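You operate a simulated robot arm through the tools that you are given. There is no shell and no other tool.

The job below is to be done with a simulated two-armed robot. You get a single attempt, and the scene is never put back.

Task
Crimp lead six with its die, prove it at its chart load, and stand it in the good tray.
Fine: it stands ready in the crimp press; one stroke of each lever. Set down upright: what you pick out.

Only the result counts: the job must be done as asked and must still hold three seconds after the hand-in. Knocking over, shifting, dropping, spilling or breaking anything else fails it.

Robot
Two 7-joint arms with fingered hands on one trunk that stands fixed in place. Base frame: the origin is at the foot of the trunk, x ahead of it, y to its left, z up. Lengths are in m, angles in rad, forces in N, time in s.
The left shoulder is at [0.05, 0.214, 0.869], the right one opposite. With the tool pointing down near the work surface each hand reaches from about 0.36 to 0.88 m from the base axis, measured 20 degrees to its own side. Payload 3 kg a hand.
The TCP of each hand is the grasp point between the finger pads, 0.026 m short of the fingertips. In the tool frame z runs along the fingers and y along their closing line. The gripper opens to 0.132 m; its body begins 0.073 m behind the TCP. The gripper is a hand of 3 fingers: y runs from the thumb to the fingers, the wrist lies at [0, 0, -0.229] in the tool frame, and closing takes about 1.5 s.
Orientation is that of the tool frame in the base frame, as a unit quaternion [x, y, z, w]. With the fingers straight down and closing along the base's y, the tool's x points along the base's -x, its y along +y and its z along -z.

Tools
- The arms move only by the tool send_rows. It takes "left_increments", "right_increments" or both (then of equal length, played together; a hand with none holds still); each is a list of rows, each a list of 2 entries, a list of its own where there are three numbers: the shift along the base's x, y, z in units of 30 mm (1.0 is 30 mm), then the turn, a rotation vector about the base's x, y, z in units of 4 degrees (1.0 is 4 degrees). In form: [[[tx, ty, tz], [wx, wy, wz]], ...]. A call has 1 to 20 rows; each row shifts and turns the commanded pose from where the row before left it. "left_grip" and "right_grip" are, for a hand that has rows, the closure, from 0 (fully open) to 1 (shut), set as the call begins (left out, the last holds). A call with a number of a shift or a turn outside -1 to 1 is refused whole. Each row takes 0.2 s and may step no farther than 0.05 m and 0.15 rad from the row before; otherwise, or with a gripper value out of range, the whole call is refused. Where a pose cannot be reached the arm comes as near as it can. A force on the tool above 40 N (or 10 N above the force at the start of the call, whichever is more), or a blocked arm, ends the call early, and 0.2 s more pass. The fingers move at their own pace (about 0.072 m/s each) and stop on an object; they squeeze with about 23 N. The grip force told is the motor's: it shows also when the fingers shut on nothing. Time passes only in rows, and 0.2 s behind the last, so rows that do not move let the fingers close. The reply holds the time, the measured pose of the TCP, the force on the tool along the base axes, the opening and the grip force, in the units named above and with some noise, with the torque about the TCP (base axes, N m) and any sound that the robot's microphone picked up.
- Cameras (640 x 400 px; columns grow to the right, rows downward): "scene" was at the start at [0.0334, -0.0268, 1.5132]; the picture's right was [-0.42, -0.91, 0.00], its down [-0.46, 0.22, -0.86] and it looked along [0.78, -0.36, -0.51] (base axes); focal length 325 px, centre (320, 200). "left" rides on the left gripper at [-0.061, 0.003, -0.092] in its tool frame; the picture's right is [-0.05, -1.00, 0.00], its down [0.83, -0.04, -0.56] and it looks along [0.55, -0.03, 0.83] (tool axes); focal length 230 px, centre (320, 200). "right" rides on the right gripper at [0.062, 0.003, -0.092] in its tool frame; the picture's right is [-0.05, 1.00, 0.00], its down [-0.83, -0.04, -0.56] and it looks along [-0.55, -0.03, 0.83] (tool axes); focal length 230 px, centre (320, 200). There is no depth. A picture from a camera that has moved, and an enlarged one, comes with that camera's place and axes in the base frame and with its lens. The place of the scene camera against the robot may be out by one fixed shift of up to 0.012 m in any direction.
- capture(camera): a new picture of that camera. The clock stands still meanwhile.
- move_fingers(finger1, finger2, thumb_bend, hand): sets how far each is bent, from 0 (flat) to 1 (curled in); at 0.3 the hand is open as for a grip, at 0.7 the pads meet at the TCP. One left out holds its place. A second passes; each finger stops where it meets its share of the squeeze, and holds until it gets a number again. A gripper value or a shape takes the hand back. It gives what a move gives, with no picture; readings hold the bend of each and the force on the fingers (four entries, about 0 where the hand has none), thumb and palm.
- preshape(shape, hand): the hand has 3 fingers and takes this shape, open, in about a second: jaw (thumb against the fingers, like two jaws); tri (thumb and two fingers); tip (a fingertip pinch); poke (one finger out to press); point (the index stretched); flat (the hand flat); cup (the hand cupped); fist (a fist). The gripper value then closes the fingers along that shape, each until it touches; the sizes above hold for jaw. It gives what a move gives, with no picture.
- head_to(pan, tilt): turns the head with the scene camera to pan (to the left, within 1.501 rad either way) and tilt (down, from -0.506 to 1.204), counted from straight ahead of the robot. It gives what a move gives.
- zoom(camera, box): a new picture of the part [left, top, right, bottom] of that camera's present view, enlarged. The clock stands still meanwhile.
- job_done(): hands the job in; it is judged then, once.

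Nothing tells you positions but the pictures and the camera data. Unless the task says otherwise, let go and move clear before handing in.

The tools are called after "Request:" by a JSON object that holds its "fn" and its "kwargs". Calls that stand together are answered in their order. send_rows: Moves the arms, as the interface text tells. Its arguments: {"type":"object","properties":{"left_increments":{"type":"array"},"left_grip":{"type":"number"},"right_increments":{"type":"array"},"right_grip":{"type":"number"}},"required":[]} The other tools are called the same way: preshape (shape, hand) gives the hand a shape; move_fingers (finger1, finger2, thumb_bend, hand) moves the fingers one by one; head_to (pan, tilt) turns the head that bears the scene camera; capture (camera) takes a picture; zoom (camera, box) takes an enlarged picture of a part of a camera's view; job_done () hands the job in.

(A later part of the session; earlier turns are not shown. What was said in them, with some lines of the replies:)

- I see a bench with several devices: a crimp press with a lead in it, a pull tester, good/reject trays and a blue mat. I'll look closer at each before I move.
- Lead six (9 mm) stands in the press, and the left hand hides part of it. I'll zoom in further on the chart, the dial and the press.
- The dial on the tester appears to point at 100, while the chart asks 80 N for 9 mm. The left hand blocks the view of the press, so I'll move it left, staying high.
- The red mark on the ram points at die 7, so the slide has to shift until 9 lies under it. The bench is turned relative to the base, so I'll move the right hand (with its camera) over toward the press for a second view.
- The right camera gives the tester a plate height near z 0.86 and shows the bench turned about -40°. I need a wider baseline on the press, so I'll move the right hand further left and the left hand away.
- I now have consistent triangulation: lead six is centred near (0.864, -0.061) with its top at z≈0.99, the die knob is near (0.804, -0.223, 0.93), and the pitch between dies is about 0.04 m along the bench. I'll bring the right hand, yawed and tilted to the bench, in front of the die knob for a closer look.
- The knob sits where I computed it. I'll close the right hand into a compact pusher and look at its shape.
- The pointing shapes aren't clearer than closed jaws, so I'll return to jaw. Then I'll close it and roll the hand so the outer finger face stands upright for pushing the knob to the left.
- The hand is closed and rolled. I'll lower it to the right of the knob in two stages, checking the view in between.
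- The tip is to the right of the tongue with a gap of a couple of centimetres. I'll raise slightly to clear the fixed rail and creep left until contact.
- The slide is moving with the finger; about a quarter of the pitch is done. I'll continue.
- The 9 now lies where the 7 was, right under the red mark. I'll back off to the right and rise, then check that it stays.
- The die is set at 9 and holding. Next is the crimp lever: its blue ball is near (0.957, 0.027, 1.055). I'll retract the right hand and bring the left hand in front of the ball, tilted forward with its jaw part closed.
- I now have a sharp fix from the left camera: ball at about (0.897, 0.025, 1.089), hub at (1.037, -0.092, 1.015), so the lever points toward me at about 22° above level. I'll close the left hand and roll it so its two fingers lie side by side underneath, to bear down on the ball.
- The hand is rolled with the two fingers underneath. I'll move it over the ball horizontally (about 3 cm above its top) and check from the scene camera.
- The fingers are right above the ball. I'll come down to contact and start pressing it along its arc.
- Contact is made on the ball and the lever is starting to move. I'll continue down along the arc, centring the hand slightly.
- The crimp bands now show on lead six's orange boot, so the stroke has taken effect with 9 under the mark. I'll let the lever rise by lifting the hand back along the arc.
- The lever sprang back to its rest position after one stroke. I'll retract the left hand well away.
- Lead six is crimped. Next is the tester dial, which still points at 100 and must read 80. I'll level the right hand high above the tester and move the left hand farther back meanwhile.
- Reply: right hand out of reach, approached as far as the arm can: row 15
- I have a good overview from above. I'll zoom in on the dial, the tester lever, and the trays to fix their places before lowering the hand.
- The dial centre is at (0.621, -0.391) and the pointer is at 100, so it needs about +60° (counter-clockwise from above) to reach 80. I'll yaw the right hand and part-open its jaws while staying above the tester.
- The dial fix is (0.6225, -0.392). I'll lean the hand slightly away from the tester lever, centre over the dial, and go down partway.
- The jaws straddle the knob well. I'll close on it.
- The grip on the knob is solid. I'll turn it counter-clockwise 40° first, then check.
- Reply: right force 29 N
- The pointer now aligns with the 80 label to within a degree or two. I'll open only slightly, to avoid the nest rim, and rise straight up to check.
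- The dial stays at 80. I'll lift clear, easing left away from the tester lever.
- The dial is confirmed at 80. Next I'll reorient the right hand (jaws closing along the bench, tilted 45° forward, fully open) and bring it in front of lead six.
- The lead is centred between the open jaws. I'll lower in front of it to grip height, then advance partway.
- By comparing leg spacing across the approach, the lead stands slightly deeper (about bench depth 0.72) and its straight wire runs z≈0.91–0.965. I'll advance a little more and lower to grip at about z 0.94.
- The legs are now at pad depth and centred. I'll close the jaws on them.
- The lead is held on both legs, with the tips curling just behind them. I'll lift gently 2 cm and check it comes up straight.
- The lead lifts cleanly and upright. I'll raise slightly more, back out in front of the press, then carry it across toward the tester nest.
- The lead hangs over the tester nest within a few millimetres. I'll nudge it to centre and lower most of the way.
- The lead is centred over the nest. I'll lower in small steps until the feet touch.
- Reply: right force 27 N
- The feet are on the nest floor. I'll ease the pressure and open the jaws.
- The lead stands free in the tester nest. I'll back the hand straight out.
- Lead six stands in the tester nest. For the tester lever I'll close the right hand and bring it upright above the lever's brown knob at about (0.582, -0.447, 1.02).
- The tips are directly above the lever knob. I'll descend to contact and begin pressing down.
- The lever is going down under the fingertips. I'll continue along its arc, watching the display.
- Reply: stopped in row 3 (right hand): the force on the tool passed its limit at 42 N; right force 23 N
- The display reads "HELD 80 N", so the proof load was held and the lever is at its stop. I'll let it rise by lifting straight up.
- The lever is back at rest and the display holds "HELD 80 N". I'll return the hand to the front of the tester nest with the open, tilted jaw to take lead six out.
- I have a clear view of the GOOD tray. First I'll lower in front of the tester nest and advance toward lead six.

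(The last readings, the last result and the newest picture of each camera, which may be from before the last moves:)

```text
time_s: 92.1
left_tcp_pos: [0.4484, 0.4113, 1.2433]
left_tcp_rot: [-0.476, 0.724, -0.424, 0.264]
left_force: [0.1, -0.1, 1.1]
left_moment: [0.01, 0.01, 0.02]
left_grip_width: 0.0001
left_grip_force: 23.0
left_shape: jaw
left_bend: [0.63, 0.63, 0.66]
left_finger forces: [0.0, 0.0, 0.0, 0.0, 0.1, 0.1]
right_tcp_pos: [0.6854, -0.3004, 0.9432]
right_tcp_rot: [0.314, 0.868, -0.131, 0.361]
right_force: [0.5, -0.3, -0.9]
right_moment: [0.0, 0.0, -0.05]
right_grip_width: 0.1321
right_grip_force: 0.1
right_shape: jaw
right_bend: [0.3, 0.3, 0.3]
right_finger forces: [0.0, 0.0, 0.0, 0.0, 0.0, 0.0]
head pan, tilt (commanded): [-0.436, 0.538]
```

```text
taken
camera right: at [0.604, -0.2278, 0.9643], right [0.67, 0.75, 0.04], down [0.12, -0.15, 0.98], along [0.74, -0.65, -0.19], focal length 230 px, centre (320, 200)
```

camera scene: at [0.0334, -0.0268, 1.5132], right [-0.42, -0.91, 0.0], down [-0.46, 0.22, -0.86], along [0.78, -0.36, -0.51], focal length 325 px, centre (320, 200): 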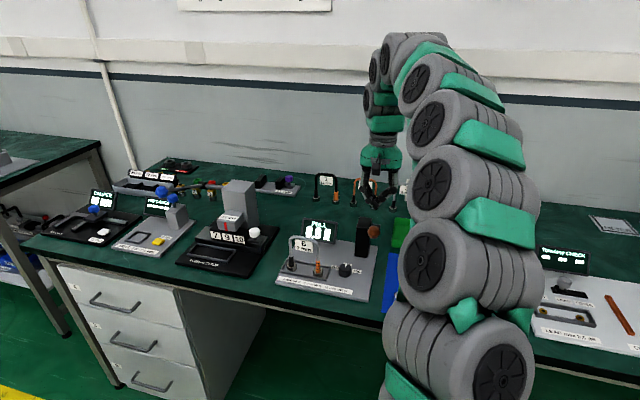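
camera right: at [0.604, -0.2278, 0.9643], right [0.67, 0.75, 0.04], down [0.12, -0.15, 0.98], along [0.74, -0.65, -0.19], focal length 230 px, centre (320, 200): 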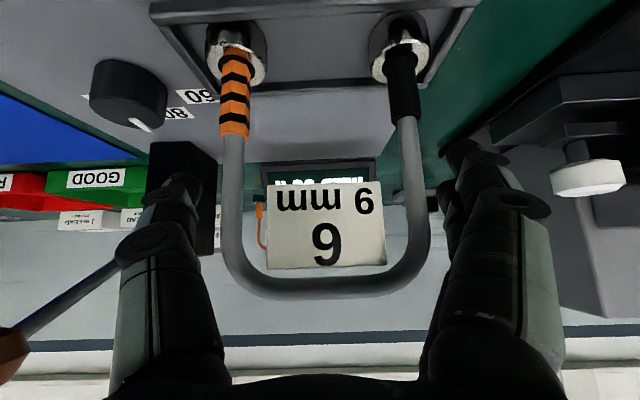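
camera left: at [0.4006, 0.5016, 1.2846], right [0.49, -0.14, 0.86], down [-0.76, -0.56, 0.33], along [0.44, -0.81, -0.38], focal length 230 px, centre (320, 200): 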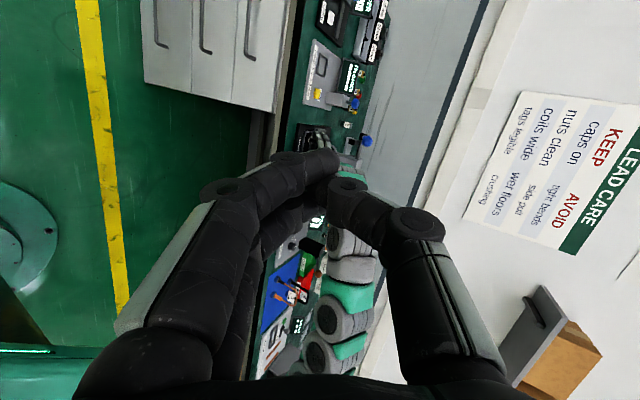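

Request:
{"fn": "send_rows", "kwargs": {"right_increments": [[[-0.1, 0.1, 0], [0, 0, 0]], [[0, 0, 0], [0, 0, 0]]]}}

Request:
{"fn": "send_rows", "kwargs": {"right_increments": [[[0, 0, 0], [0, 0, 0]], [[0, 0, 0], [0, 0, 0]], [[0, 0, 0], [0, 0, 0]], [[0, 0, 0], [0, 0, 0]], [[0, 0, 0], [0, 0, 0]], [[0, 0, 0], [0, 0, 0]]], "right_grip": 1.0}}

Request:
{"fn": "capture", "kwargs": {"camera": "right"}}

```text
time_s: 92.7
left_tcp_pos: [0.4485, 0.4112, 1.2429]
left_tcp_rot: [-0.475, 0.724, -0.425, 0.263]
left_force: [-0.3, 0.0, 0.1]
left_moment: [-0.02, 0.0, 0.01]
left_grip_width: 0.0
left_grip_force: 23.3
left_shape: jaw
left_bend: [0.63, 0.63, 0.66]
left_finger forces: [0.0, 0.1, 0.0, 0.1, 0.0, 0.0]
right_tcp_pos: [0.6842, -0.2971, 0.9435]
right_tcp_rot: [0.313, 0.868, -0.13, 0.363]
right_force: [0.0, -0.8, -0.1]
right_moment: [0.03, -0.03, -0.01]
right_grip_width: 0.1319
right_grip_force: 0.0
right_shape: jaw
right_bend: [0.3, 0.3, 0.3]
right_finger forces: [0.0, 0.1, 0.0, 0.0, 0.1, 0.0]
head pan, tilt (commanded): [-0.436, 0.538]
```

```text
time_s: 94.1
left_tcp_pos: [0.4479, 0.4115, 1.2428]
left_tcp_rot: [-0.474, 0.725, -0.424, 0.263]
left_force: [-0.1, -0.4, 0.0]
left_moment: [-0.05, 0.01, -0.03]
left_grip_width: 0.0
left_grip_force: 23.7
left_shape: jaw
left_bend: [0.63, 0.63, 0.66]
left_finger forces: [0.0, 0.1, 0.0, 0.0, 0.0, 0.0]
right_tcp_pos: [0.6834, -0.2969, 0.9433]
right_tcp_rot: [0.313, 0.868, -0.129, 0.363]
right_force: [0.8, -1.1, 0.0]
right_moment: [0.0, -0.16, 0.11]
right_grip_width: 0.0656
right_grip_force: 23.1
right_shape: jaw
right_bend: [0.72, 0.76, 0.77]
right_finger forces: [12.2, 17.1, 0.1, 0.1, 27.6, 0.0]
head pan, tilt (commanded): [-0.436, 0.538]
```

```text
taken
camera right: at [0.6015, -0.2246, 0.9639], right [0.67, 0.75, 0.04], down [0.12, -0.16, 0.98], along [0.74, -0.65, -0.19], focal length 230 px, centre (320, 200)
```

right: 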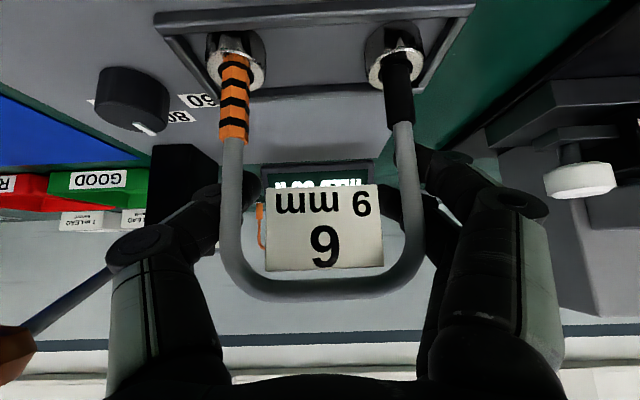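

Gripped well again. I'll lift the lead straight up, high enough to clear everything on the way.

Request:
{"fn": "send_rows", "kwargs": {"right_increments": [[[0, 0, 0.3], [0, 0, 0]], [[0, 0, 0.6], [0, 0, 0]], [[0, 0, 0.9], [0, 0, 0]], [[0, 0, 0.9], [0, 0, 0]], [[0, 0, 0.9], [0, 0, 0]], [[0, 0, 0.9], [0, 0, 0]], [[0, 0, 0.8], [0, 0, 0]]]}}

Request:
{"fn": "capture", "kwargs": {"camera": "right"}}

Request:
{"fn": "capture", "kwargs": {"camera": "scene"}}

```text
time_s: 95.7
left_tcp_pos: [0.4485, 0.411, 1.2436]
left_tcp_rot: [-0.475, 0.725, -0.424, 0.264]
left_force: [0.3, -0.7, 0.2]
left_moment: [-0.03, 0.03, -0.01]
left_grip_width: 0.0
left_grip_force: 22.8
left_shape: jaw
left_bend: [0.63, 0.63, 0.66]
left_finger forces: [0.0, 0.1, 0.0, 0.0, 0.1, 0.1]
right_tcp_pos: [0.6826, -0.2964, 1.1027]
right_tcp_rot: [0.313, 0.868, -0.131, 0.362]
right_force: [0.2, 0.4, -0.9]
right_moment: [0.01, 0.01, -0.01]
right_grip_width: 0.0632
right_grip_force: 23.5
right_shape: jaw
right_bend: [0.73, 0.76, 0.77]
right_finger forces: [10.4, 18.5, 0.0, 0.0, 27.1, 0.0]
head pan, tilt (commanded): [-0.436, 0.538]
```

```text
taken
camera right: at [0.6006, -0.2243, 1.123], right [0.67, 0.75, 0.04], down [0.12, -0.16, 0.98], along [0.74, -0.65, -0.19], focal length 230 px, centre (320, 200)
```

right: 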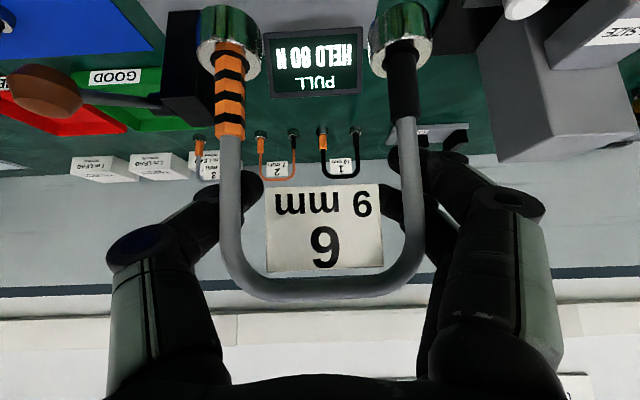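

```text
taken
camera scene: at [0.0334, -0.0268, 1.5132], right [-0.42, -0.91, 0.0], down [-0.46, 0.22, -0.86], along [0.78, -0.36, -0.51], focal length 325 px, centre (320, 200)
```

scene: 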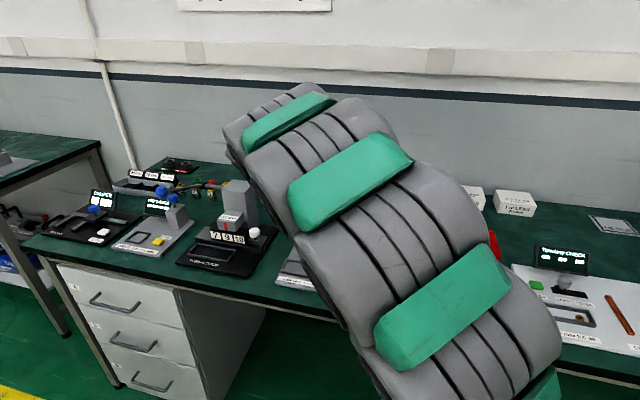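

Request:
{"fn": "send_rows", "kwargs": {"right_increments": [[[-0.707, 0.584, 0], [0, 0, 0]], [[-0.707, 0.584, 0], [0, 0, 0]], [[-0.707, 0.584, 0], [0, 0, 0]], [[-0.707, 0.584, 0], [0, 0, 0]], [[-0.592, -0.717, 0], [0, 0, 0]], [[-0.592, -0.717, 0], [0, 0, 0]], [[-0.592, -0.717, 0], [0, 0, 0]], [[-0.592, -0.717, 0], [0, 0, 0]], [[-0.592, -0.717, 0], [0, 0, 0]], [[-0.592, -0.717, 0], [0, 0, 0]], [[-0.592, -0.717, 0], [0, 0, 0]], [[-0.592, -0.717, 0], [0, 0, 0]], [[-0.592, -0.717, 0], [0, 0, 0]], [[-0.592, -0.717, 0], [0, 0, 0]], [[-0.592, -0.717, 0], [0, 0, 0]]]}}

Request:
{"fn": "capture", "kwargs": {"camera": "right"}}

Request:
{"fn": "capture", "kwargs": {"camera": "scene"}}

```text
time_s: 98.9
left_tcp_pos: [0.4485, 0.4109, 1.2439]
left_tcp_rot: [-0.476, 0.724, -0.424, 0.264]
left_force: [0.2, 0.2, -0.9]
left_moment: [-0.04, -0.02, 0.03]
left_grip_width: 0.0
left_grip_force: 22.7
left_shape: jaw
left_bend: [0.63, 0.63, 0.66]
left_finger forces: [0.0, 0.0, 0.0, 0.1, 0.1, 0.0]
right_tcp_pos: [0.4012, -0.462, 1.1011]
right_tcp_rot: [0.313, 0.869, -0.13, 0.361]
right_force: [0.1, 1.3, -1.2]
right_moment: [-0.01, -0.03, 0.03]
right_grip_width: 0.0616
right_grip_force: 22.5
right_shape: jaw
right_bend: [0.73, 0.76, 0.77]
right_finger forces: [9.7, 18.4, 0.0, 0.0, 26.1, 0.0]
head pan, tilt (commanded): [-0.436, 0.538]
```

```text
taken
camera right: at [0.3187, -0.3896, 1.1221], right [0.67, 0.75, 0.04], down [0.12, -0.16, 0.98], along [0.74, -0.65, -0.19], focal length 230 px, centre (320, 200)
```

right: 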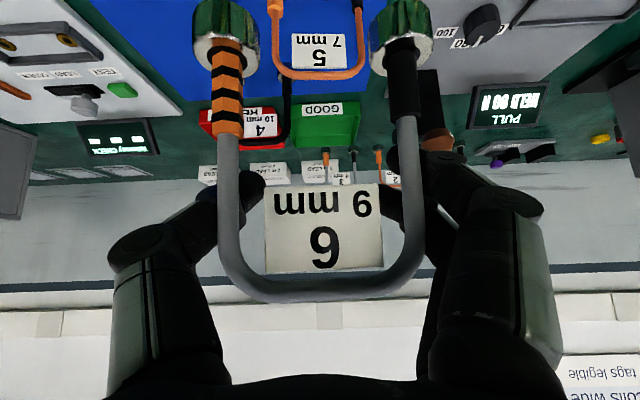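

```text
taken
camera scene: at [0.0334, -0.0268, 1.5132], right [-0.42, -0.91, 0.0], down [-0.46, 0.22, -0.86], along [0.78, -0.36, -0.51], focal length 325 px, centre (320, 200)
```

scene: 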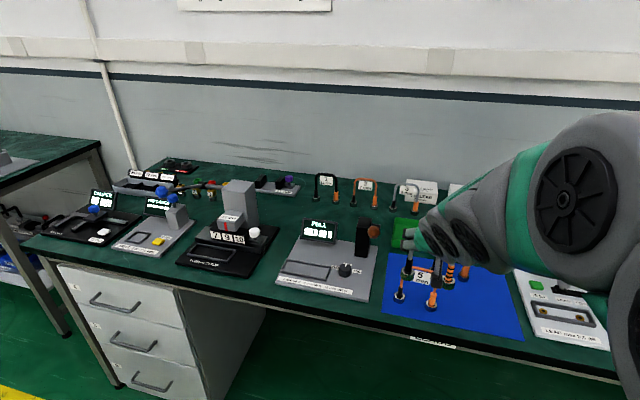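

Request:
{"fn": "zoom", "kwargs": {"camera": "right", "box": [190, 60, 430, 200]}}

Request:
{"fn": "zoom", "kwargs": {"camera": "scene", "box": [360, 190, 520, 320]}}

```text
2.67 times, centred on (310, 130) of right
camera zoom: at [0.3187, -0.3896, 1.1221], right [0.67, 0.75, 0.04], down [0.12, -0.16, 0.98], along [0.74, -0.65, -0.19], focal length 614 px, centre (347, 387)
```

zoom: 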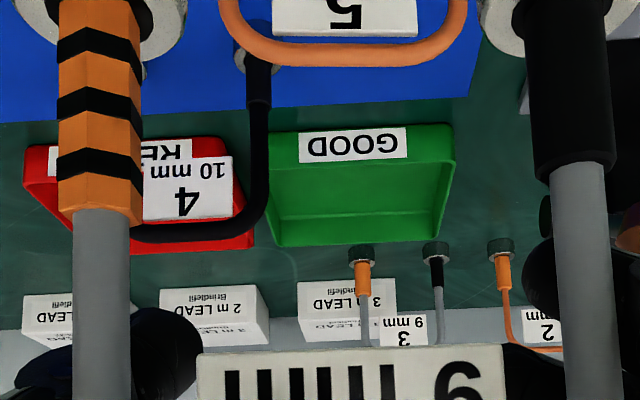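

```text
3.08 times, centred on (440, 255) of scene
camera zoom: at [0.0334, -0.0268, 1.5132], right [-0.42, -0.91, 0.0], down [-0.46, 0.22, -0.86], along [0.78, -0.36, -0.51], focal length 999 px, centre (-49, 31)
```

zoom: 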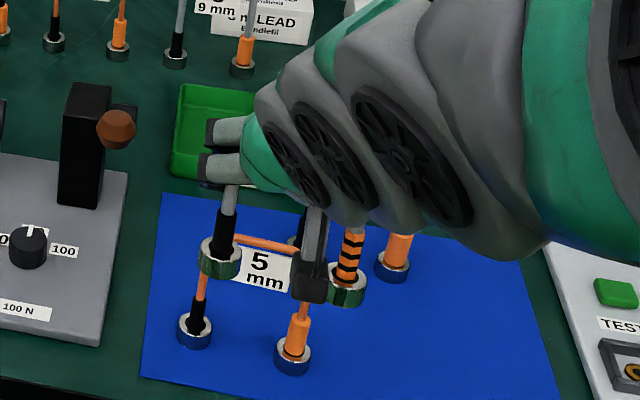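

The GOOD tray centre computes to bench (0.961, -0.101), straight ahead of the lead. I'll carry it forward at height over the mat to above the tray.

Request:
{"fn": "send_rows", "kwargs": {"right_increments": [[[0.72, -0.6, 0], [0, 0, 0]], [[0.72, -0.6, 0], [0, 0, 0]], [[0.72, -0.6, 0], [0, 0, 0]], [[0.72, -0.6, 0], [0, 0, 0]], [[0.72, -0.6, 0], [0, 0, 0]], [[0.72, -0.6, 0], [0, 0, 0]], [[0.72, -0.6, 0], [0, 0, 0]], [[0.72, -0.6, 0], [0, 0, 0]], [[0.72, -0.6, 0], [0, 0, 0]], [[0.72, -0.6, 0], [0, 0, 0]], [[0.72, -0.6, 0], [0, 0, 0]], [[0.72, -0.6, 0], [0, 0, 0]], [[0.72, -0.6, 0], [0, 0, 0]]]}}

Request:
{"fn": "capture", "kwargs": {"camera": "right"}}

Request:
{"fn": "capture", "kwargs": {"camera": "scene"}}

```text
time_s: 101.7
left_tcp_pos: [0.4493, 0.4113, 1.243]
left_tcp_rot: [-0.476, 0.724, -0.424, 0.263]
left_force: [-0.2, 0.2, -0.1]
left_moment: [0.01, 0.03, 0.02]
left_grip_width: 0.0
left_grip_force: 23.0
left_shape: jaw
left_bend: [0.63, 0.63, 0.66]
left_finger forces: [0.0, 0.0, 0.1, 0.0, 0.0, 0.1]
right_tcp_pos: [0.683, -0.6974, 1.102]
right_tcp_rot: [0.313, 0.868, -0.131, 0.362]
right_force: [-1.3, 0.1, -1.1]
right_moment: [0.01, -0.01, -0.03]
right_grip_width: 0.0586
right_grip_force: 22.4
right_shape: jaw
right_bend: [0.73, 0.76, 0.77]
right_finger forces: [9.3, 18.1, 0.0, 0.0, 24.3, 0.1]
head pan, tilt (commanded): [-0.436, 0.538]
```

```text
taken
camera right: at [0.601, -0.6249, 1.1219], right [0.67, 0.75, 0.04], down [0.12, -0.16, 0.98], along [0.74, -0.65, -0.19], focal length 230 px, centre (320, 200)
```

right: 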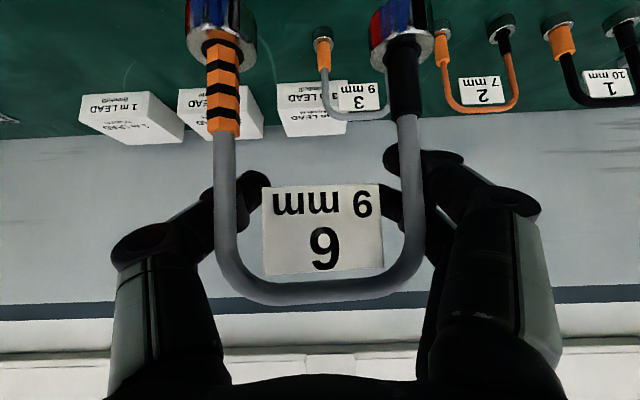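

```text
taken
camera scene: at [0.0334, -0.0268, 1.5132], right [-0.42, -0.91, 0.0], down [-0.46, 0.22, -0.86], along [0.78, -0.36, -0.51], focal length 325 px, centre (320, 200)
```

scene: 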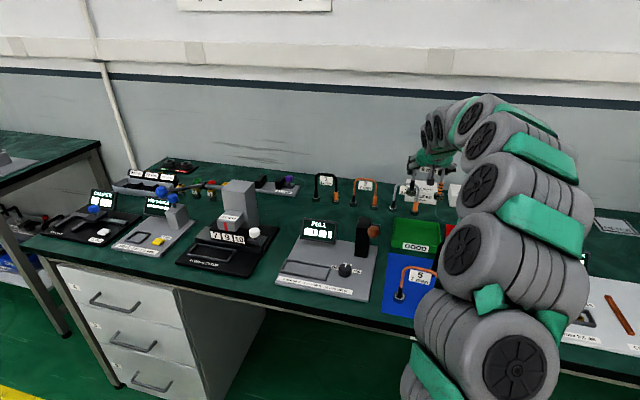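

Request:
{"fn": "zoom", "kwargs": {"camera": "right", "box": [160, 0, 480, 220]}}

Request:
{"fn": "zoom", "kwargs": {"camera": "scene", "box": [380, 150, 470, 260]}}

```text
1.82 times, centred on (320, 110) of right
camera zoom: at [0.601, -0.6249, 1.1219], right [0.67, 0.75, 0.04], down [0.12, -0.16, 0.98], along [0.74, -0.65, -0.19], focal length 418 px, centre (320, 364)
```

zoom: 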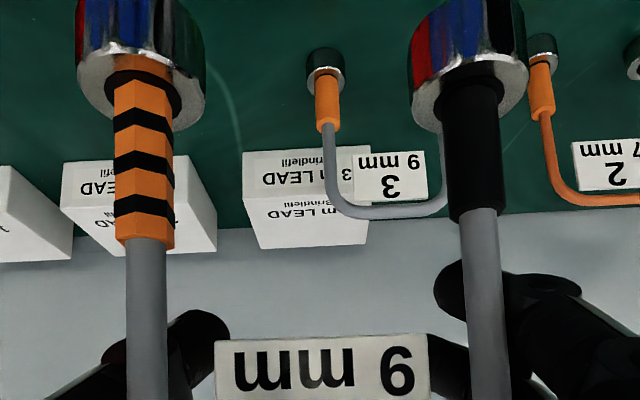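

```text
3.64 times, centred on (425, 205) of scene
camera zoom: at [0.0334, -0.0268, 1.5132], right [-0.42, -0.91, 0.0], down [-0.46, 0.22, -0.86], along [0.78, -0.36, -0.51], focal length 1181 px, centre (-62, 182)
```

zoom: 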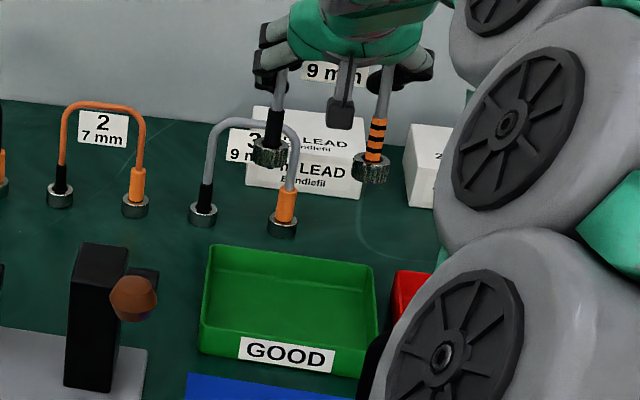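

The lead has pitched about 6° in the grip, with its feet toward me, so I'll turn the hand by that amount to bring it upright. Then I'll lower halfway over the tray.

Request:
{"fn": "send_rows", "kwargs": {"right_increments": [[[0, 0, 0], [-0.53, -0.64, 0]], [[0, 0, 0], [-0.53, -0.64, 0]], [[0, 0, -0.9], [0, 0, 0]], [[0, 0, -0.9], [0, 0, 0]], [[0, 0, -0.9], [0, 0, 0]]]}}

Request:
{"fn": "capture", "kwargs": {"camera": "right"}}

Request:
{"fn": "zoom", "kwargs": {"camera": "scene", "box": [370, 170, 480, 280]}}

```text
time_s: 102.9
left_tcp_pos: [0.448, 0.4115, 1.2429]
left_tcp_rot: [-0.476, 0.724, -0.424, 0.263]
left_force: [-0.1, -0.3, -0.3]
left_moment: [0.01, -0.03, 0.01]
left_grip_width: 0.0001
left_grip_force: 23.1
left_shape: jaw
left_bend: [0.63, 0.63, 0.66]
left_finger forces: [0.1, 0.0, 0.0, 0.0, 0.0, 0.1]
right_tcp_pos: [0.6842, -0.6967, 1.0189]
right_tcp_rot: [0.305, 0.845, -0.148, 0.413]
right_force: [-0.2, 0.1, -1.0]
right_moment: [-0.01, -0.02, -0.01]
right_grip_width: 0.0492
right_grip_force: 23.1
right_shape: jaw
right_bend: [0.74, 0.76, 0.77]
right_finger forces: [7.9, 15.5, 0.0, 0.1, 26.0, 0.1]
head pan, tilt (commanded): [-0.436, 0.538]
```

```text
taken
camera right: at [0.6003, -0.6233, 1.027], right [0.66, 0.75, 0.04], down [0.03, -0.08, 1.0], along [0.75, -0.66, -0.08], focal length 230 px, centre (320, 200)
```

right: 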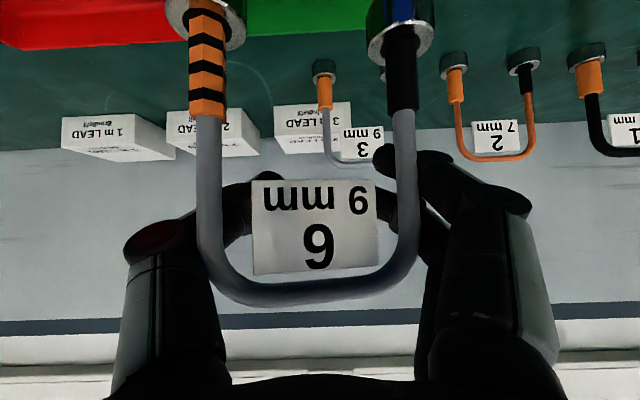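

```text
3.64 times, centred on (425, 225) of scene
camera zoom: at [0.0334, -0.0268, 1.5132], right [-0.42, -0.91, 0.0], down [-0.46, 0.22, -0.86], along [0.78, -0.36, -0.51], focal length 1181 px, centre (-62, 109)
```

zoom: 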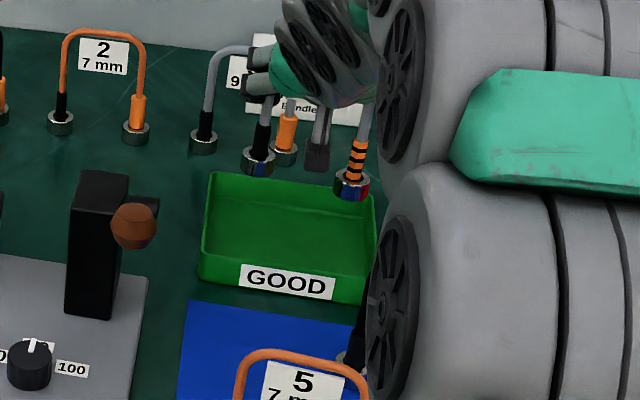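

The lead has yawed a few degrees in the grip but hangs upright. I'll centre it slightly and lower it into the tray without delay.

Request:
{"fn": "send_rows", "kwargs": {"right_increments": [[[0.14, 0.02, -0.85], [0, 0, 0]], [[0.14, 0.01, -0.85], [0, 0, 0]], [[0, 0, -0.5], [0, 0, 0]]]}}

Request:
{"fn": "capture", "kwargs": {"camera": "right"}}

Request:
{"fn": "zoom", "kwargs": {"camera": "scene", "box": [370, 180, 480, 280]}}

```text
time_s: 103.7
left_tcp_pos: [0.4488, 0.412, 1.2433]
left_tcp_rot: [-0.476, 0.724, -0.424, 0.264]
left_force: [0.4, -0.2, 0.4]
left_moment: [0.0, -0.01, 0.0]
left_grip_width: 0.0002
left_grip_force: 22.4
left_shape: jaw
left_bend: [0.63, 0.63, 0.66]
left_finger forces: [0.1, 0.0, 0.0, 0.1, 0.0, 0.0]
right_tcp_pos: [0.6919, -0.6958, 0.9542]
right_tcp_rot: [0.305, 0.845, -0.148, 0.413]
right_force: [1.6, -0.1, -1.2]
right_moment: [-0.03, -0.05, 0.02]
right_grip_width: 0.049
right_grip_force: 23.4
right_shape: jaw
right_bend: [0.74, 0.76, 0.77]
right_finger forces: [8.0, 15.5, 0.0, 0.0, 25.8, 0.0]
head pan, tilt (commanded): [-0.436, 0.538]
```

```text
taken
camera right: at [0.6085, -0.6218, 0.9618], right [0.66, 0.75, 0.04], down [0.03, -0.08, 1.0], along [0.75, -0.66, -0.08], focal length 230 px, centre (320, 200)
```

right: 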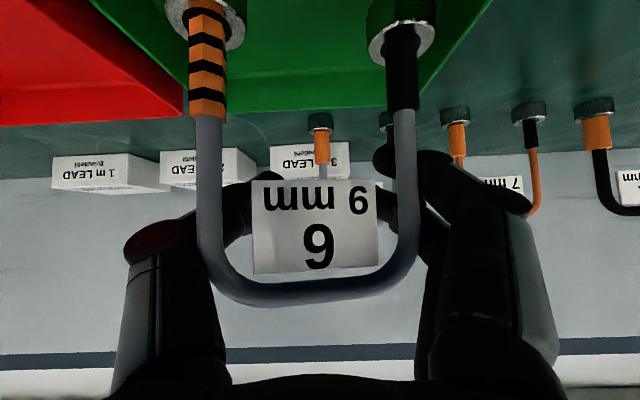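

```text
4.00 times, centred on (425, 230) of scene
camera zoom: at [0.0334, -0.0268, 1.5132], right [-0.42, -0.91, 0.0], down [-0.46, 0.22, -0.86], along [0.78, -0.36, -0.51], focal length 1299 px, centre (-100, 80)
```

zoom: 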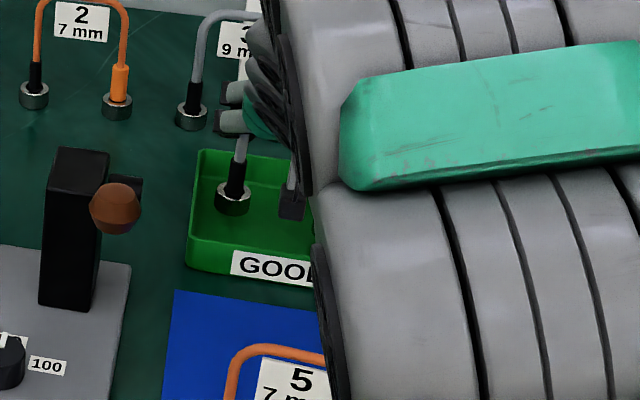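

Request:
{"fn": "zoom", "kwargs": {"camera": "right", "box": [80, 0, 520, 180]}}

```text
1.45 times, centred on (300, 90) of right
camera zoom: at [0.6085, -0.6218, 0.9618], right [0.66, 0.75, 0.04], down [0.03, -0.08, 1.0], along [0.75, -0.66, -0.08], focal length 335 px, centre (349, 360)
```

zoom: 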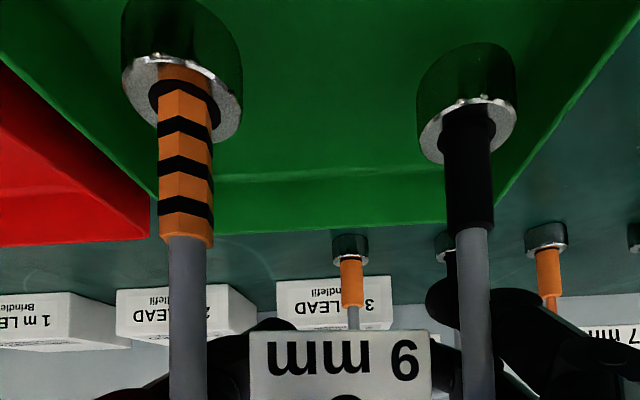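

Both feet are inside the tray walls with margin. I'll lower in small steps until contact.

Request:
{"fn": "send_rows", "kwargs": {"right_increments": [[[0, 0, -0.3], [0, 0, 0]], [[0, 0, -0.2], [0, 0, 0]]]}}

Request:
{"fn": "send_rows", "kwargs": {"right_increments": [[[0, 0, -0.1], [0, 0, 0]]]}}

Request:
{"fn": "send_rows", "kwargs": {"right_increments": [[[0, 0, -0.1], [0, 0, 0]]]}}

```text
time_s: 104.3
left_tcp_pos: [0.4484, 0.4108, 1.2428]
left_tcp_rot: [-0.476, 0.724, -0.423, 0.264]
left_force: [-0.6, -0.4, -0.5]
left_moment: [0.04, -0.03, -0.03]
left_grip_width: 0.0003
left_grip_force: 22.8
left_shape: jaw
left_bend: [0.63, 0.63, 0.66]
left_finger forces: [0.0, 0.0, 0.0, 0.0, 0.1, 0.0]
right_tcp_pos: [0.6912, -0.6964, 0.9391]
right_tcp_rot: [0.305, 0.845, -0.148, 0.413]
right_force: [0.1, -0.5, -2.4]
right_moment: [-0.04, 0.01, 0.01]
right_grip_width: 0.049
right_grip_force: 23.0
right_shape: jaw
right_bend: [0.74, 0.76, 0.77]
right_finger forces: [7.9, 15.4, 0.0, 0.0, 25.8, 0.1]
head pan, tilt (commanded): [-0.436, 0.538]
```

```text
time_s: 104.7
left_tcp_pos: [0.4487, 0.4112, 1.2439]
left_tcp_rot: [-0.475, 0.725, -0.424, 0.264]
left_force: [1.3, 0.2, -0.3]
left_moment: [-0.02, -0.03, 0.01]
left_grip_width: 0.0
left_grip_force: 23.0
left_shape: jaw
left_bend: [0.63, 0.63, 0.66]
left_finger forces: [0.1, 0.1, 0.0, 0.0, 0.1, 0.0]
right_tcp_pos: [0.6931, -0.6959, 0.9379]
right_tcp_rot: [0.305, 0.845, -0.149, 0.413]
right_force: [-1.1, 1.1, 8.9]
right_moment: [-0.05, 0.29, -0.01]
right_grip_width: 0.0493
right_grip_force: 22.8
right_shape: jaw
right_bend: [0.74, 0.76, 0.77]
right_finger forces: [7.9, 16.0, 0.0, 0.1, 28.8, 0.0]
head pan, tilt (commanded): [-0.436, 0.538]
```

```text
time_s: 105.1
left_tcp_pos: [0.4474, 0.4117, 1.2431]
left_tcp_rot: [-0.475, 0.725, -0.424, 0.264]
left_force: [0.7, -0.3, -0.9]
left_moment: [-0.04, -0.02, -0.02]
left_grip_width: 0.0
left_grip_force: 22.6
left_shape: jaw
left_bend: [0.63, 0.63, 0.66]
left_finger forces: [0.0, 0.0, 0.1, 0.1, 0.1, 0.0]
right_tcp_pos: [0.6932, -0.696, 0.9353]
right_tcp_rot: [0.304, 0.845, -0.148, 0.415]
right_force: [-4.0, 1.9, 29.5]
right_moment: [0.13, 0.61, -0.11]
right_grip_width: 0.0493
right_grip_force: 22.9
right_shape: jaw
right_bend: [0.75, 0.76, 0.77]
right_finger forces: [8.1, 16.0, 0.0, 0.0, 32.1, 0.0]
head pan, tilt (commanded): [-0.436, 0.538]
```

Request:
{"fn": "capture", "kwargs": {"camera": "right"}}

Request:
{"fn": "zoom", "kwargs": {"camera": "right", "box": [80, 0, 520, 180]}}

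Request:
{"fn": "zoom", "kwargs": {"camera": "scene", "box": [400, 190, 460, 260]}}

```text
taken
camera right: at [0.6091, -0.6226, 0.9433], right [0.66, 0.75, 0.04], down [0.03, -0.08, 1.0], along [0.75, -0.66, -0.07], focal length 230 px, centre (320, 200)
```

right: 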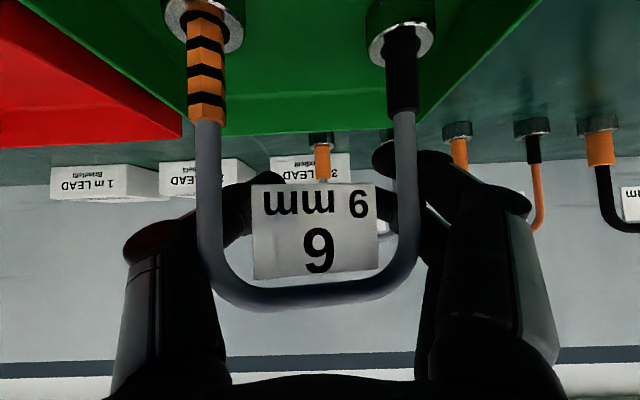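

```text
1.45 times, centred on (300, 90) of right
camera zoom: at [0.6091, -0.6226, 0.9433], right [0.66, 0.75, 0.04], down [0.03, -0.08, 1.0], along [0.75, -0.66, -0.07], focal length 335 px, centre (349, 360)
```

zoom: 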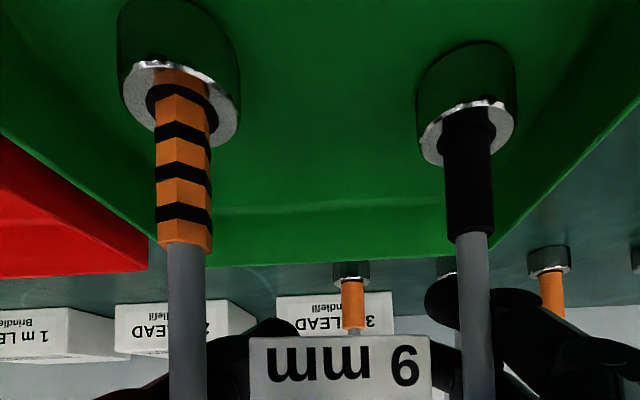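

```text
5.71 times, centred on (430, 225) of scene
camera zoom: at [0.0329, -0.0264, 1.5132], right [-0.42, -0.91, 0.0], down [-0.46, 0.22, -0.86], along [0.78, -0.36, -0.51], focal length 1856 px, centre (-309, 57)
```

zoom: 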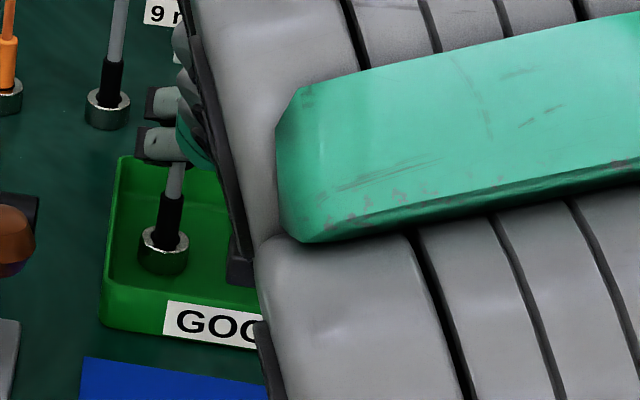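

Both feet are bearing on the tray floor. I'll ease the load and open the jaws.

Request:
{"fn": "send_rows", "kwargs": {"right_increments": [[[0, 0, 0.07], [0, 0, 0]]]}}

Request:
{"fn": "send_rows", "kwargs": {"right_increments": [[[0, 0, 0], [0, 0, 0]], [[0, 0, 0], [0, 0, 0]], [[0, 0, 0], [0, 0, 0]], [[0, 0, 0], [0, 0, 0]], [[0, 0, 0], [0, 0, 0]]], "right_grip": 0.05}}

Request:
{"fn": "capture", "kwargs": {"camera": "right"}}

Request:
{"fn": "zoom", "kwargs": {"camera": "scene", "box": [400, 190, 460, 260]}}

```text
time_s: 105.5
left_tcp_pos: [0.449, 0.4115, 1.2442]
left_tcp_rot: [-0.475, 0.724, -0.424, 0.264]
left_force: [-0.4, 0.0, 0.1]
left_moment: [-0.02, 0.0, 0.0]
left_grip_width: 0.0
left_grip_force: 22.6
left_shape: jaw
left_bend: [0.63, 0.63, 0.66]
left_finger forces: [0.1, 0.0, 0.0, 0.0, 0.0, 0.1]
right_tcp_pos: [0.6917, -0.6956, 0.9354]
right_tcp_rot: [0.305, 0.846, -0.148, 0.413]
right_force: [-2.6, 2.1, 25.3]
right_moment: [0.09, 0.42, -0.17]
right_grip_width: 0.0493
right_grip_force: 22.9
right_shape: jaw
right_bend: [0.75, 0.76, 0.77]
right_finger forces: [9.0, 16.0, 0.0, 0.0, 31.0, 0.0]
head pan, tilt (commanded): [-0.436, 0.538]
```

```text
time_s: 106.7
left_tcp_pos: [0.4498, 0.4106, 1.244]
left_tcp_rot: [-0.475, 0.724, -0.424, 0.263]
left_force: [-0.1, 0.7, 0.1]
left_moment: [0.0, 0.02, 0.01]
left_grip_width: 0.0001
left_grip_force: 22.9
left_shape: jaw
left_bend: [0.63, 0.63, 0.66]
left_finger forces: [0.1, 0.1, 0.0, 0.0, 0.1, 0.0]
right_tcp_pos: [0.6915, -0.6961, 0.9345]
right_tcp_rot: [0.304, 0.846, -0.147, 0.412]
right_force: [-0.1, -0.2, -0.7]
right_moment: [-0.01, 0.03, 0.0]
right_grip_width: 0.1256
right_grip_force: 0.1
right_shape: jaw
right_bend: [0.4, 0.4, 0.37]
right_finger forces: [0.0, 0.0, 0.0, 0.1, 0.0, 0.1]
head pan, tilt (commanded): [-0.436, 0.538]
```

```text
taken
camera right: at [0.6085, -0.6224, 0.943], right [0.66, 0.75, 0.04], down [0.03, -0.08, 1.0], along [0.75, -0.66, -0.08], focal length 230 px, centre (320, 200)
```

right: 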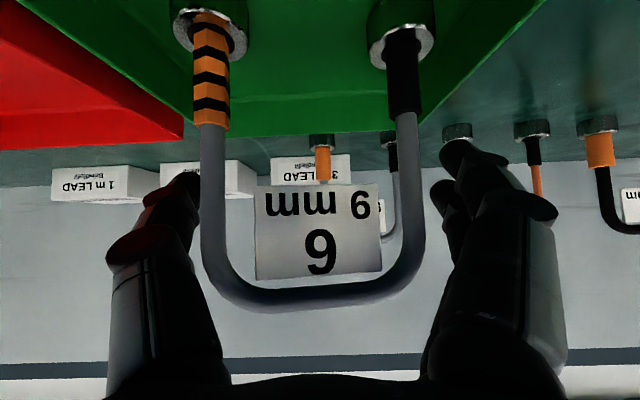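

```text
5.71 times, centred on (430, 225) of scene
camera zoom: at [0.0334, -0.0268, 1.5132], right [-0.42, -0.91, 0.0], down [-0.46, 0.22, -0.86], along [0.78, -0.36, -0.51], focal length 1856 px, centre (-309, 57)
```

zoom: 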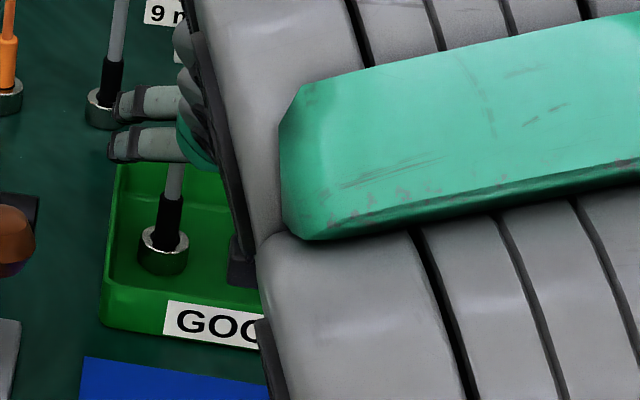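

The lead stands free in the GOOD tray. I'll lift the hand straight up, keeping the fingers outside the legs.

Request:
{"fn": "send_rows", "kwargs": {"right_increments": [[[0, 0, 0.3], [0, 0, 0]], [[0, 0, 0.5], [0, 0, 0]], [[0, 0, 0.7], [0, 0, 0]], [[0, 0, 0.9], [0, 0, 0]], [[0, 0, 0.9], [0, 0, 0]], [[0, 0, 0.9], [0, 0, 0]], [[0, 0, 0.9], [0, 0, 0]]]}}

Request:
{"fn": "capture", "kwargs": {"camera": "right"}}

Request:
{"fn": "capture", "kwargs": {"camera": "scene"}}

```text
time_s: 108.3
left_tcp_pos: [0.4478, 0.4117, 1.2436]
left_tcp_rot: [-0.474, 0.725, -0.424, 0.264]
left_force: [0.5, 0.1, -0.9]
left_moment: [0.0, 0.0, -0.01]
left_grip_width: 0.0
left_grip_force: 23.3
left_shape: jaw
left_bend: [0.63, 0.63, 0.66]
left_finger forces: [0.1, 0.0, 0.1, 0.1, 0.0, 0.1]
right_tcp_pos: [0.6906, -0.6961, 1.0909]
right_tcp_rot: [0.304, 0.846, -0.147, 0.413]
right_force: [-0.2, -0.8, -0.1]
right_moment: [0.01, -0.01, -0.01]
right_grip_width: 0.1254
right_grip_force: 0.1
right_shape: jaw
right_bend: [0.4, 0.4, 0.37]
right_finger forces: [0.0, 0.0, 0.0, 0.0, 0.0, 0.0]
head pan, tilt (commanded): [-0.436, 0.538]
```

```text
taken
camera right: at [0.6069, -0.6222, 1.0981], right [0.66, 0.75, 0.04], down [0.03, -0.08, 1.0], along [0.75, -0.66, -0.08], focal length 230 px, centre (320, 200)
```

right: 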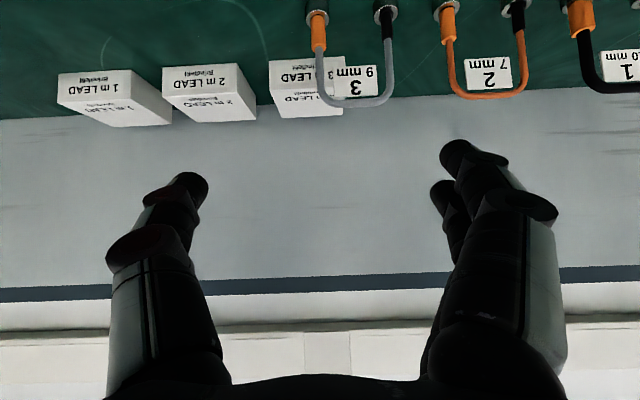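

```text
taken
camera scene: at [0.0333, -0.0268, 1.5132], right [-0.42, -0.91, 0.0], down [-0.46, 0.22, -0.86], along [0.78, -0.36, -0.51], focal length 325 px, centre (320, 200)
```

scene: 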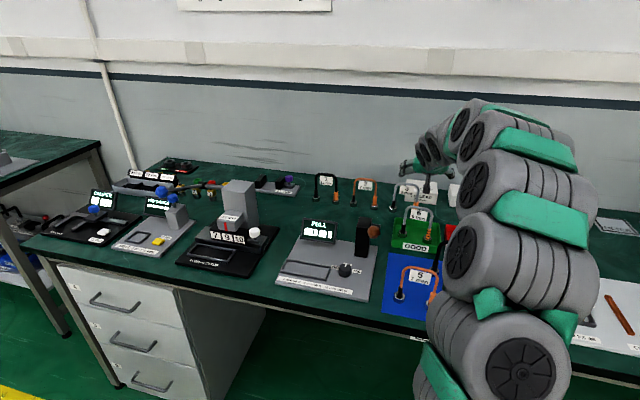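

Lead six stands in the GOOD tray. I'll withdraw the right hand back over the mat at height, then check the whole scene.

Request:
{"fn": "send_rows", "kwargs": {"right_increments": [[[0, 0, 0.6], [0, 0, 0]], [[-0.6, 0.5, 0.5], [0, 0, 0]], [[-0.77, 0.637, 0.2], [0, 0, 0]], [[-0.77, 0.637, 0.2], [0, 0, 0]], [[-0.77, 0.637, 0], [0, 0, 0]], [[-0.77, 0.637, 0], [0, 0, 0]], [[-0.77, 0.637, 0], [0, 0, 0]], [[-0.77, 0.637, 0], [0, 0, 0]], [[-0.77, 0.637, 0], [0, 0, 0]], [[-0.77, 0.637, 0], [0, 0, 0]], [[-0.77, 0.637, 0], [0, 0, 0]], [[-0.6, 0.5, 0], [0, 0, 0]]]}}

Request:
{"fn": "capture", "kwargs": {"camera": "scene"}}

Request:
{"fn": "zoom", "kwargs": {"camera": "scene", "box": [370, 170, 520, 310]}}

Request:
{"fn": "capture", "kwargs": {"camera": "right"}}

```text
time_s: 110.9
left_tcp_pos: [0.4484, 0.4117, 1.2429]
left_tcp_rot: [-0.475, 0.724, -0.424, 0.264]
left_force: [-0.3, 0.5, 0.4]
left_moment: [-0.03, 0.02, 0.0]
left_grip_width: 0.0001
left_grip_force: 22.9
left_shape: jaw
left_bend: [0.63, 0.63, 0.66]
left_finger forces: [0.0, 0.0, 0.0, 0.1, 0.1, 0.0]
right_tcp_pos: [0.4485, -0.4934, 1.1346]
right_tcp_rot: [0.305, 0.846, -0.148, 0.412]
right_force: [-0.3, -0.1, 0.1]
right_moment: [0.03, 0.02, 0.0]
right_grip_width: 0.1251
right_grip_force: 0.0
right_shape: jaw
right_bend: [0.4, 0.4, 0.37]
right_finger forces: [0.0, 0.0, 0.1, 0.0, 0.0, 0.0]
head pan, tilt (commanded): [-0.436, 0.538]
```

```text
taken
camera scene: at [0.0333, -0.0267, 1.5132], right [-0.42, -0.91, 0.0], down [-0.46, 0.22, -0.86], along [0.78, -0.36, -0.51], focal length 325 px, centre (320, 200)
```

scene: 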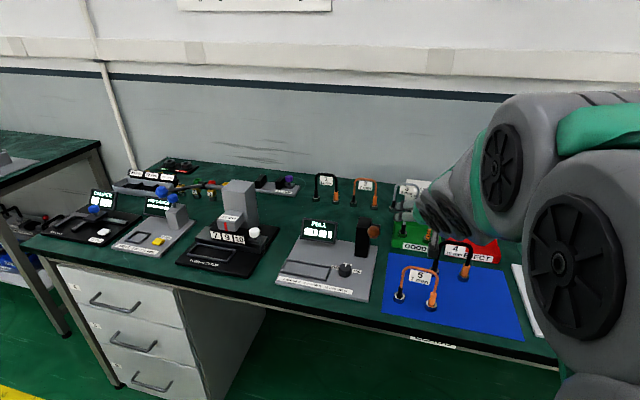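

```text
2.86 times, centred on (445, 240) of scene
camera zoom: at [0.0333, -0.0267, 1.5132], right [-0.42, -0.91, 0.0], down [-0.46, 0.22, -0.86], along [0.78, -0.36, -0.51], focal length 928 px, centre (-37, 86)
```

zoom: 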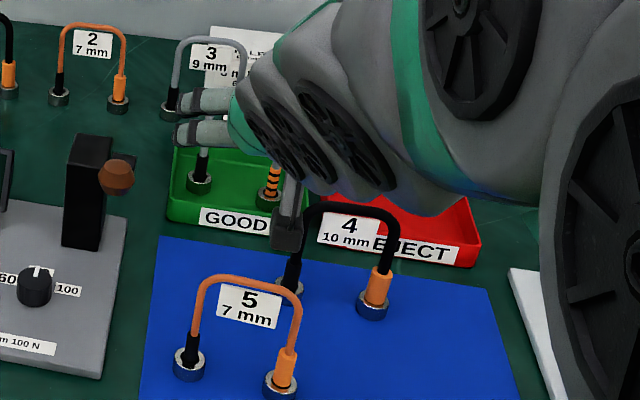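

```text
taken
camera right: at [0.3651, -0.4197, 1.1422], right [0.66, 0.75, 0.04], down [0.03, -0.08, 1.0], along [0.75, -0.66, -0.08], focal length 230 px, centre (320, 200)
```

right: 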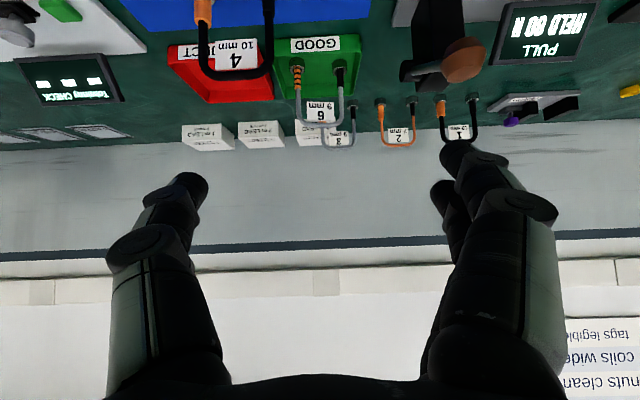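

Request:
{"fn": "send_rows", "kwargs": {"right_increments": [[[-0.6, 0.3, 0.6], [0, 0, 0]], [[-0.6, 0.5, 0.6], [0, 0, 0]], [[-0.6, 0.7, 0.6], [0, 0, 0]], [[-0.3, 0.9, 0.5], [0, 0, 0]], [[0, 0.9, 0.3], [0, 0, 0]], [[0, 0.9, 0], [0, 0, 0]]]}}

Request:
{"fn": "capture", "kwargs": {"camera": "scene"}}

Request:
{"fn": "zoom", "kwargs": {"camera": "scene", "box": [370, 170, 520, 310]}}

Request:
{"fn": "zoom", "kwargs": {"camera": "scene", "box": [160, 160, 390, 310]}}

```text
time_s: 112.3
left_tcp_pos: [0.4481, 0.412, 1.242]
left_tcp_rot: [-0.475, 0.725, -0.424, 0.263]
left_force: [-0.9, 0.5, 0.3]
left_moment: [-0.03, -0.01, 0.01]
left_grip_width: 0.0
left_grip_force: 23.6
left_shape: jaw
left_bend: [0.63, 0.63, 0.66]
left_finger forces: [0.0, 0.0, 0.1, 0.1, 0.0, 0.0]
right_tcp_pos: [0.3851, -0.3666, 1.2104]
right_tcp_rot: [0.304, 0.846, -0.146, 0.412]
right_force: [0.3, -0.3, -0.1]
right_moment: [0.0, 0.02, -0.02]
right_grip_width: 0.1252
right_grip_force: 0.0
right_shape: jaw
right_bend: [0.4, 0.4, 0.37]
right_finger forces: [0.0, 0.0, 0.1, 0.1, 0.1, 0.0]
head pan, tilt (commanded): [-0.436, 0.538]
```

```text
taken
camera scene: at [0.0334, -0.0267, 1.5132], right [-0.42, -0.91, 0.0], down [-0.46, 0.22, -0.86], along [0.78, -0.36, -0.51], focal length 325 px, centre (320, 200)
```

scene: 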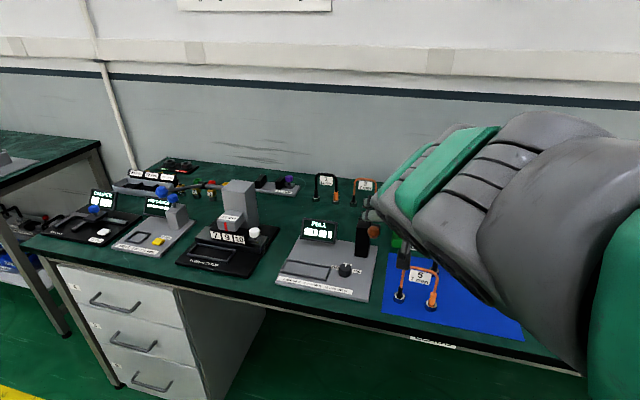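

```text
2.86 times, centred on (445, 240) of scene
camera zoom: at [0.0334, -0.0267, 1.5132], right [-0.42, -0.91, 0.0], down [-0.46, 0.22, -0.86], along [0.78, -0.36, -0.51], focal length 928 px, centre (-37, 86)
```

zoom: 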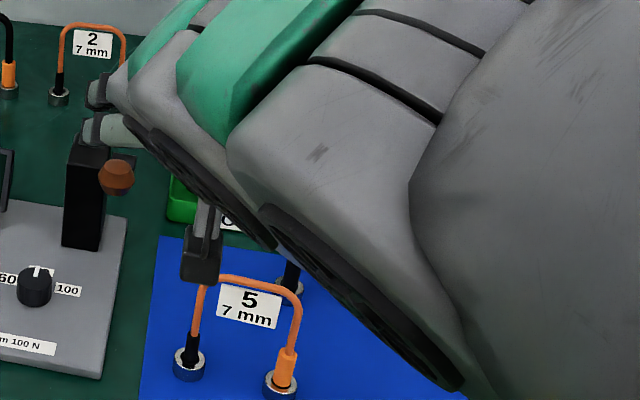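

```text
2.67 times, centred on (275, 235) of scene
camera zoom: at [0.0334, -0.0267, 1.5132], right [-0.42, -0.91, 0.0], down [-0.46, 0.22, -0.86], along [0.78, -0.36, -0.51], focal length 866 px, centre (440, 107)
```

zoom: 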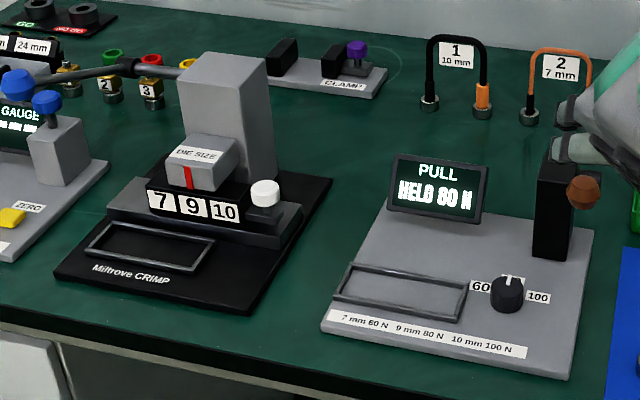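

Request:
{"fn": "capture", "kwargs": {"camera": "right"}}

Request:
{"fn": "zoom", "kwargs": {"camera": "right", "box": [180, 0, 420, 150]}}

```text
taken
camera right: at [0.3017, -0.294, 1.2181], right [0.66, 0.75, 0.04], down [0.03, -0.08, 1.0], along [0.75, -0.66, -0.08], focal length 230 px, centre (320, 200)
```

right: 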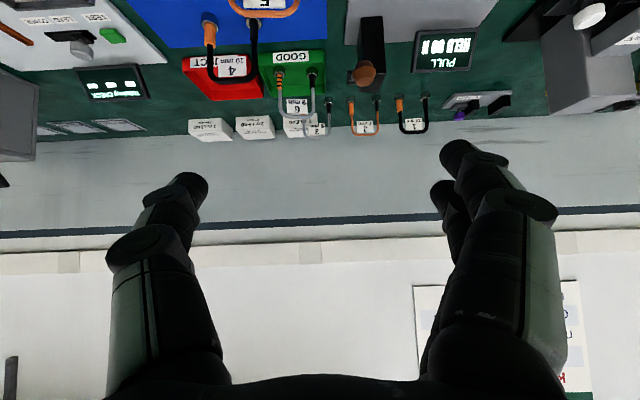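

```text
2.67 times, centred on (300, 75) of right
camera zoom: at [0.3017, -0.294, 1.2181], right [0.66, 0.75, 0.04], down [0.03, -0.08, 1.0], along [0.75, -0.66, -0.08], focal length 614 px, centre (373, 533)
```

zoom: 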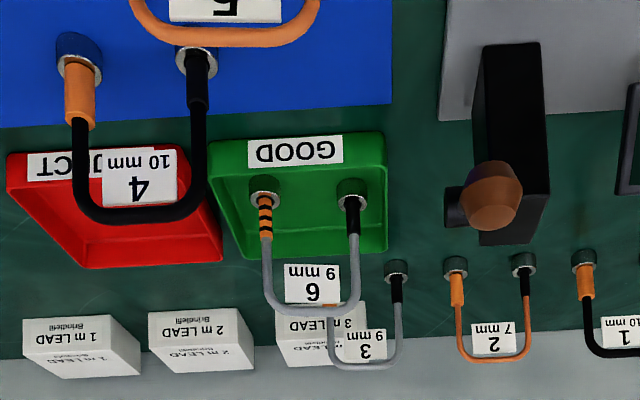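

Lead six stands upright in the GOOD tray with its crimp bands showing. The tester reads HELD 80 N, both levers are back at rest, and the other leads and fixtures look undisturbed with both hands clear. I'm handing in.

Request:
{"fn": "job_done", "kwargs": {}}

```text
The job is handed in.
```

Lead six is crimped, proved at its chart load and standing upright in the GOOD tray. I've handed the job in.

- **Crimp:** I moved the die slide from 7 to 9 to match the lead's 9 mm tag, then pulled the press lever once. The crimp bands show on the orange boot.
- **Proof:** The dial stood at 100, so I turned it to 80, which is the chart load for 9 mm. One pull of the tester lever gave "HELD 80 N" on the display.
- **Set down:** The lead turned a few degrees in the grip on the way over, so it sits slightly angled in the tray. Both feet are flat on the floor of the tray.

Both levers sprang back to rest, both hands are clear, and in the last pictures nothing else had been knocked or moved. I left the die slide at 9 and the dial at 80.
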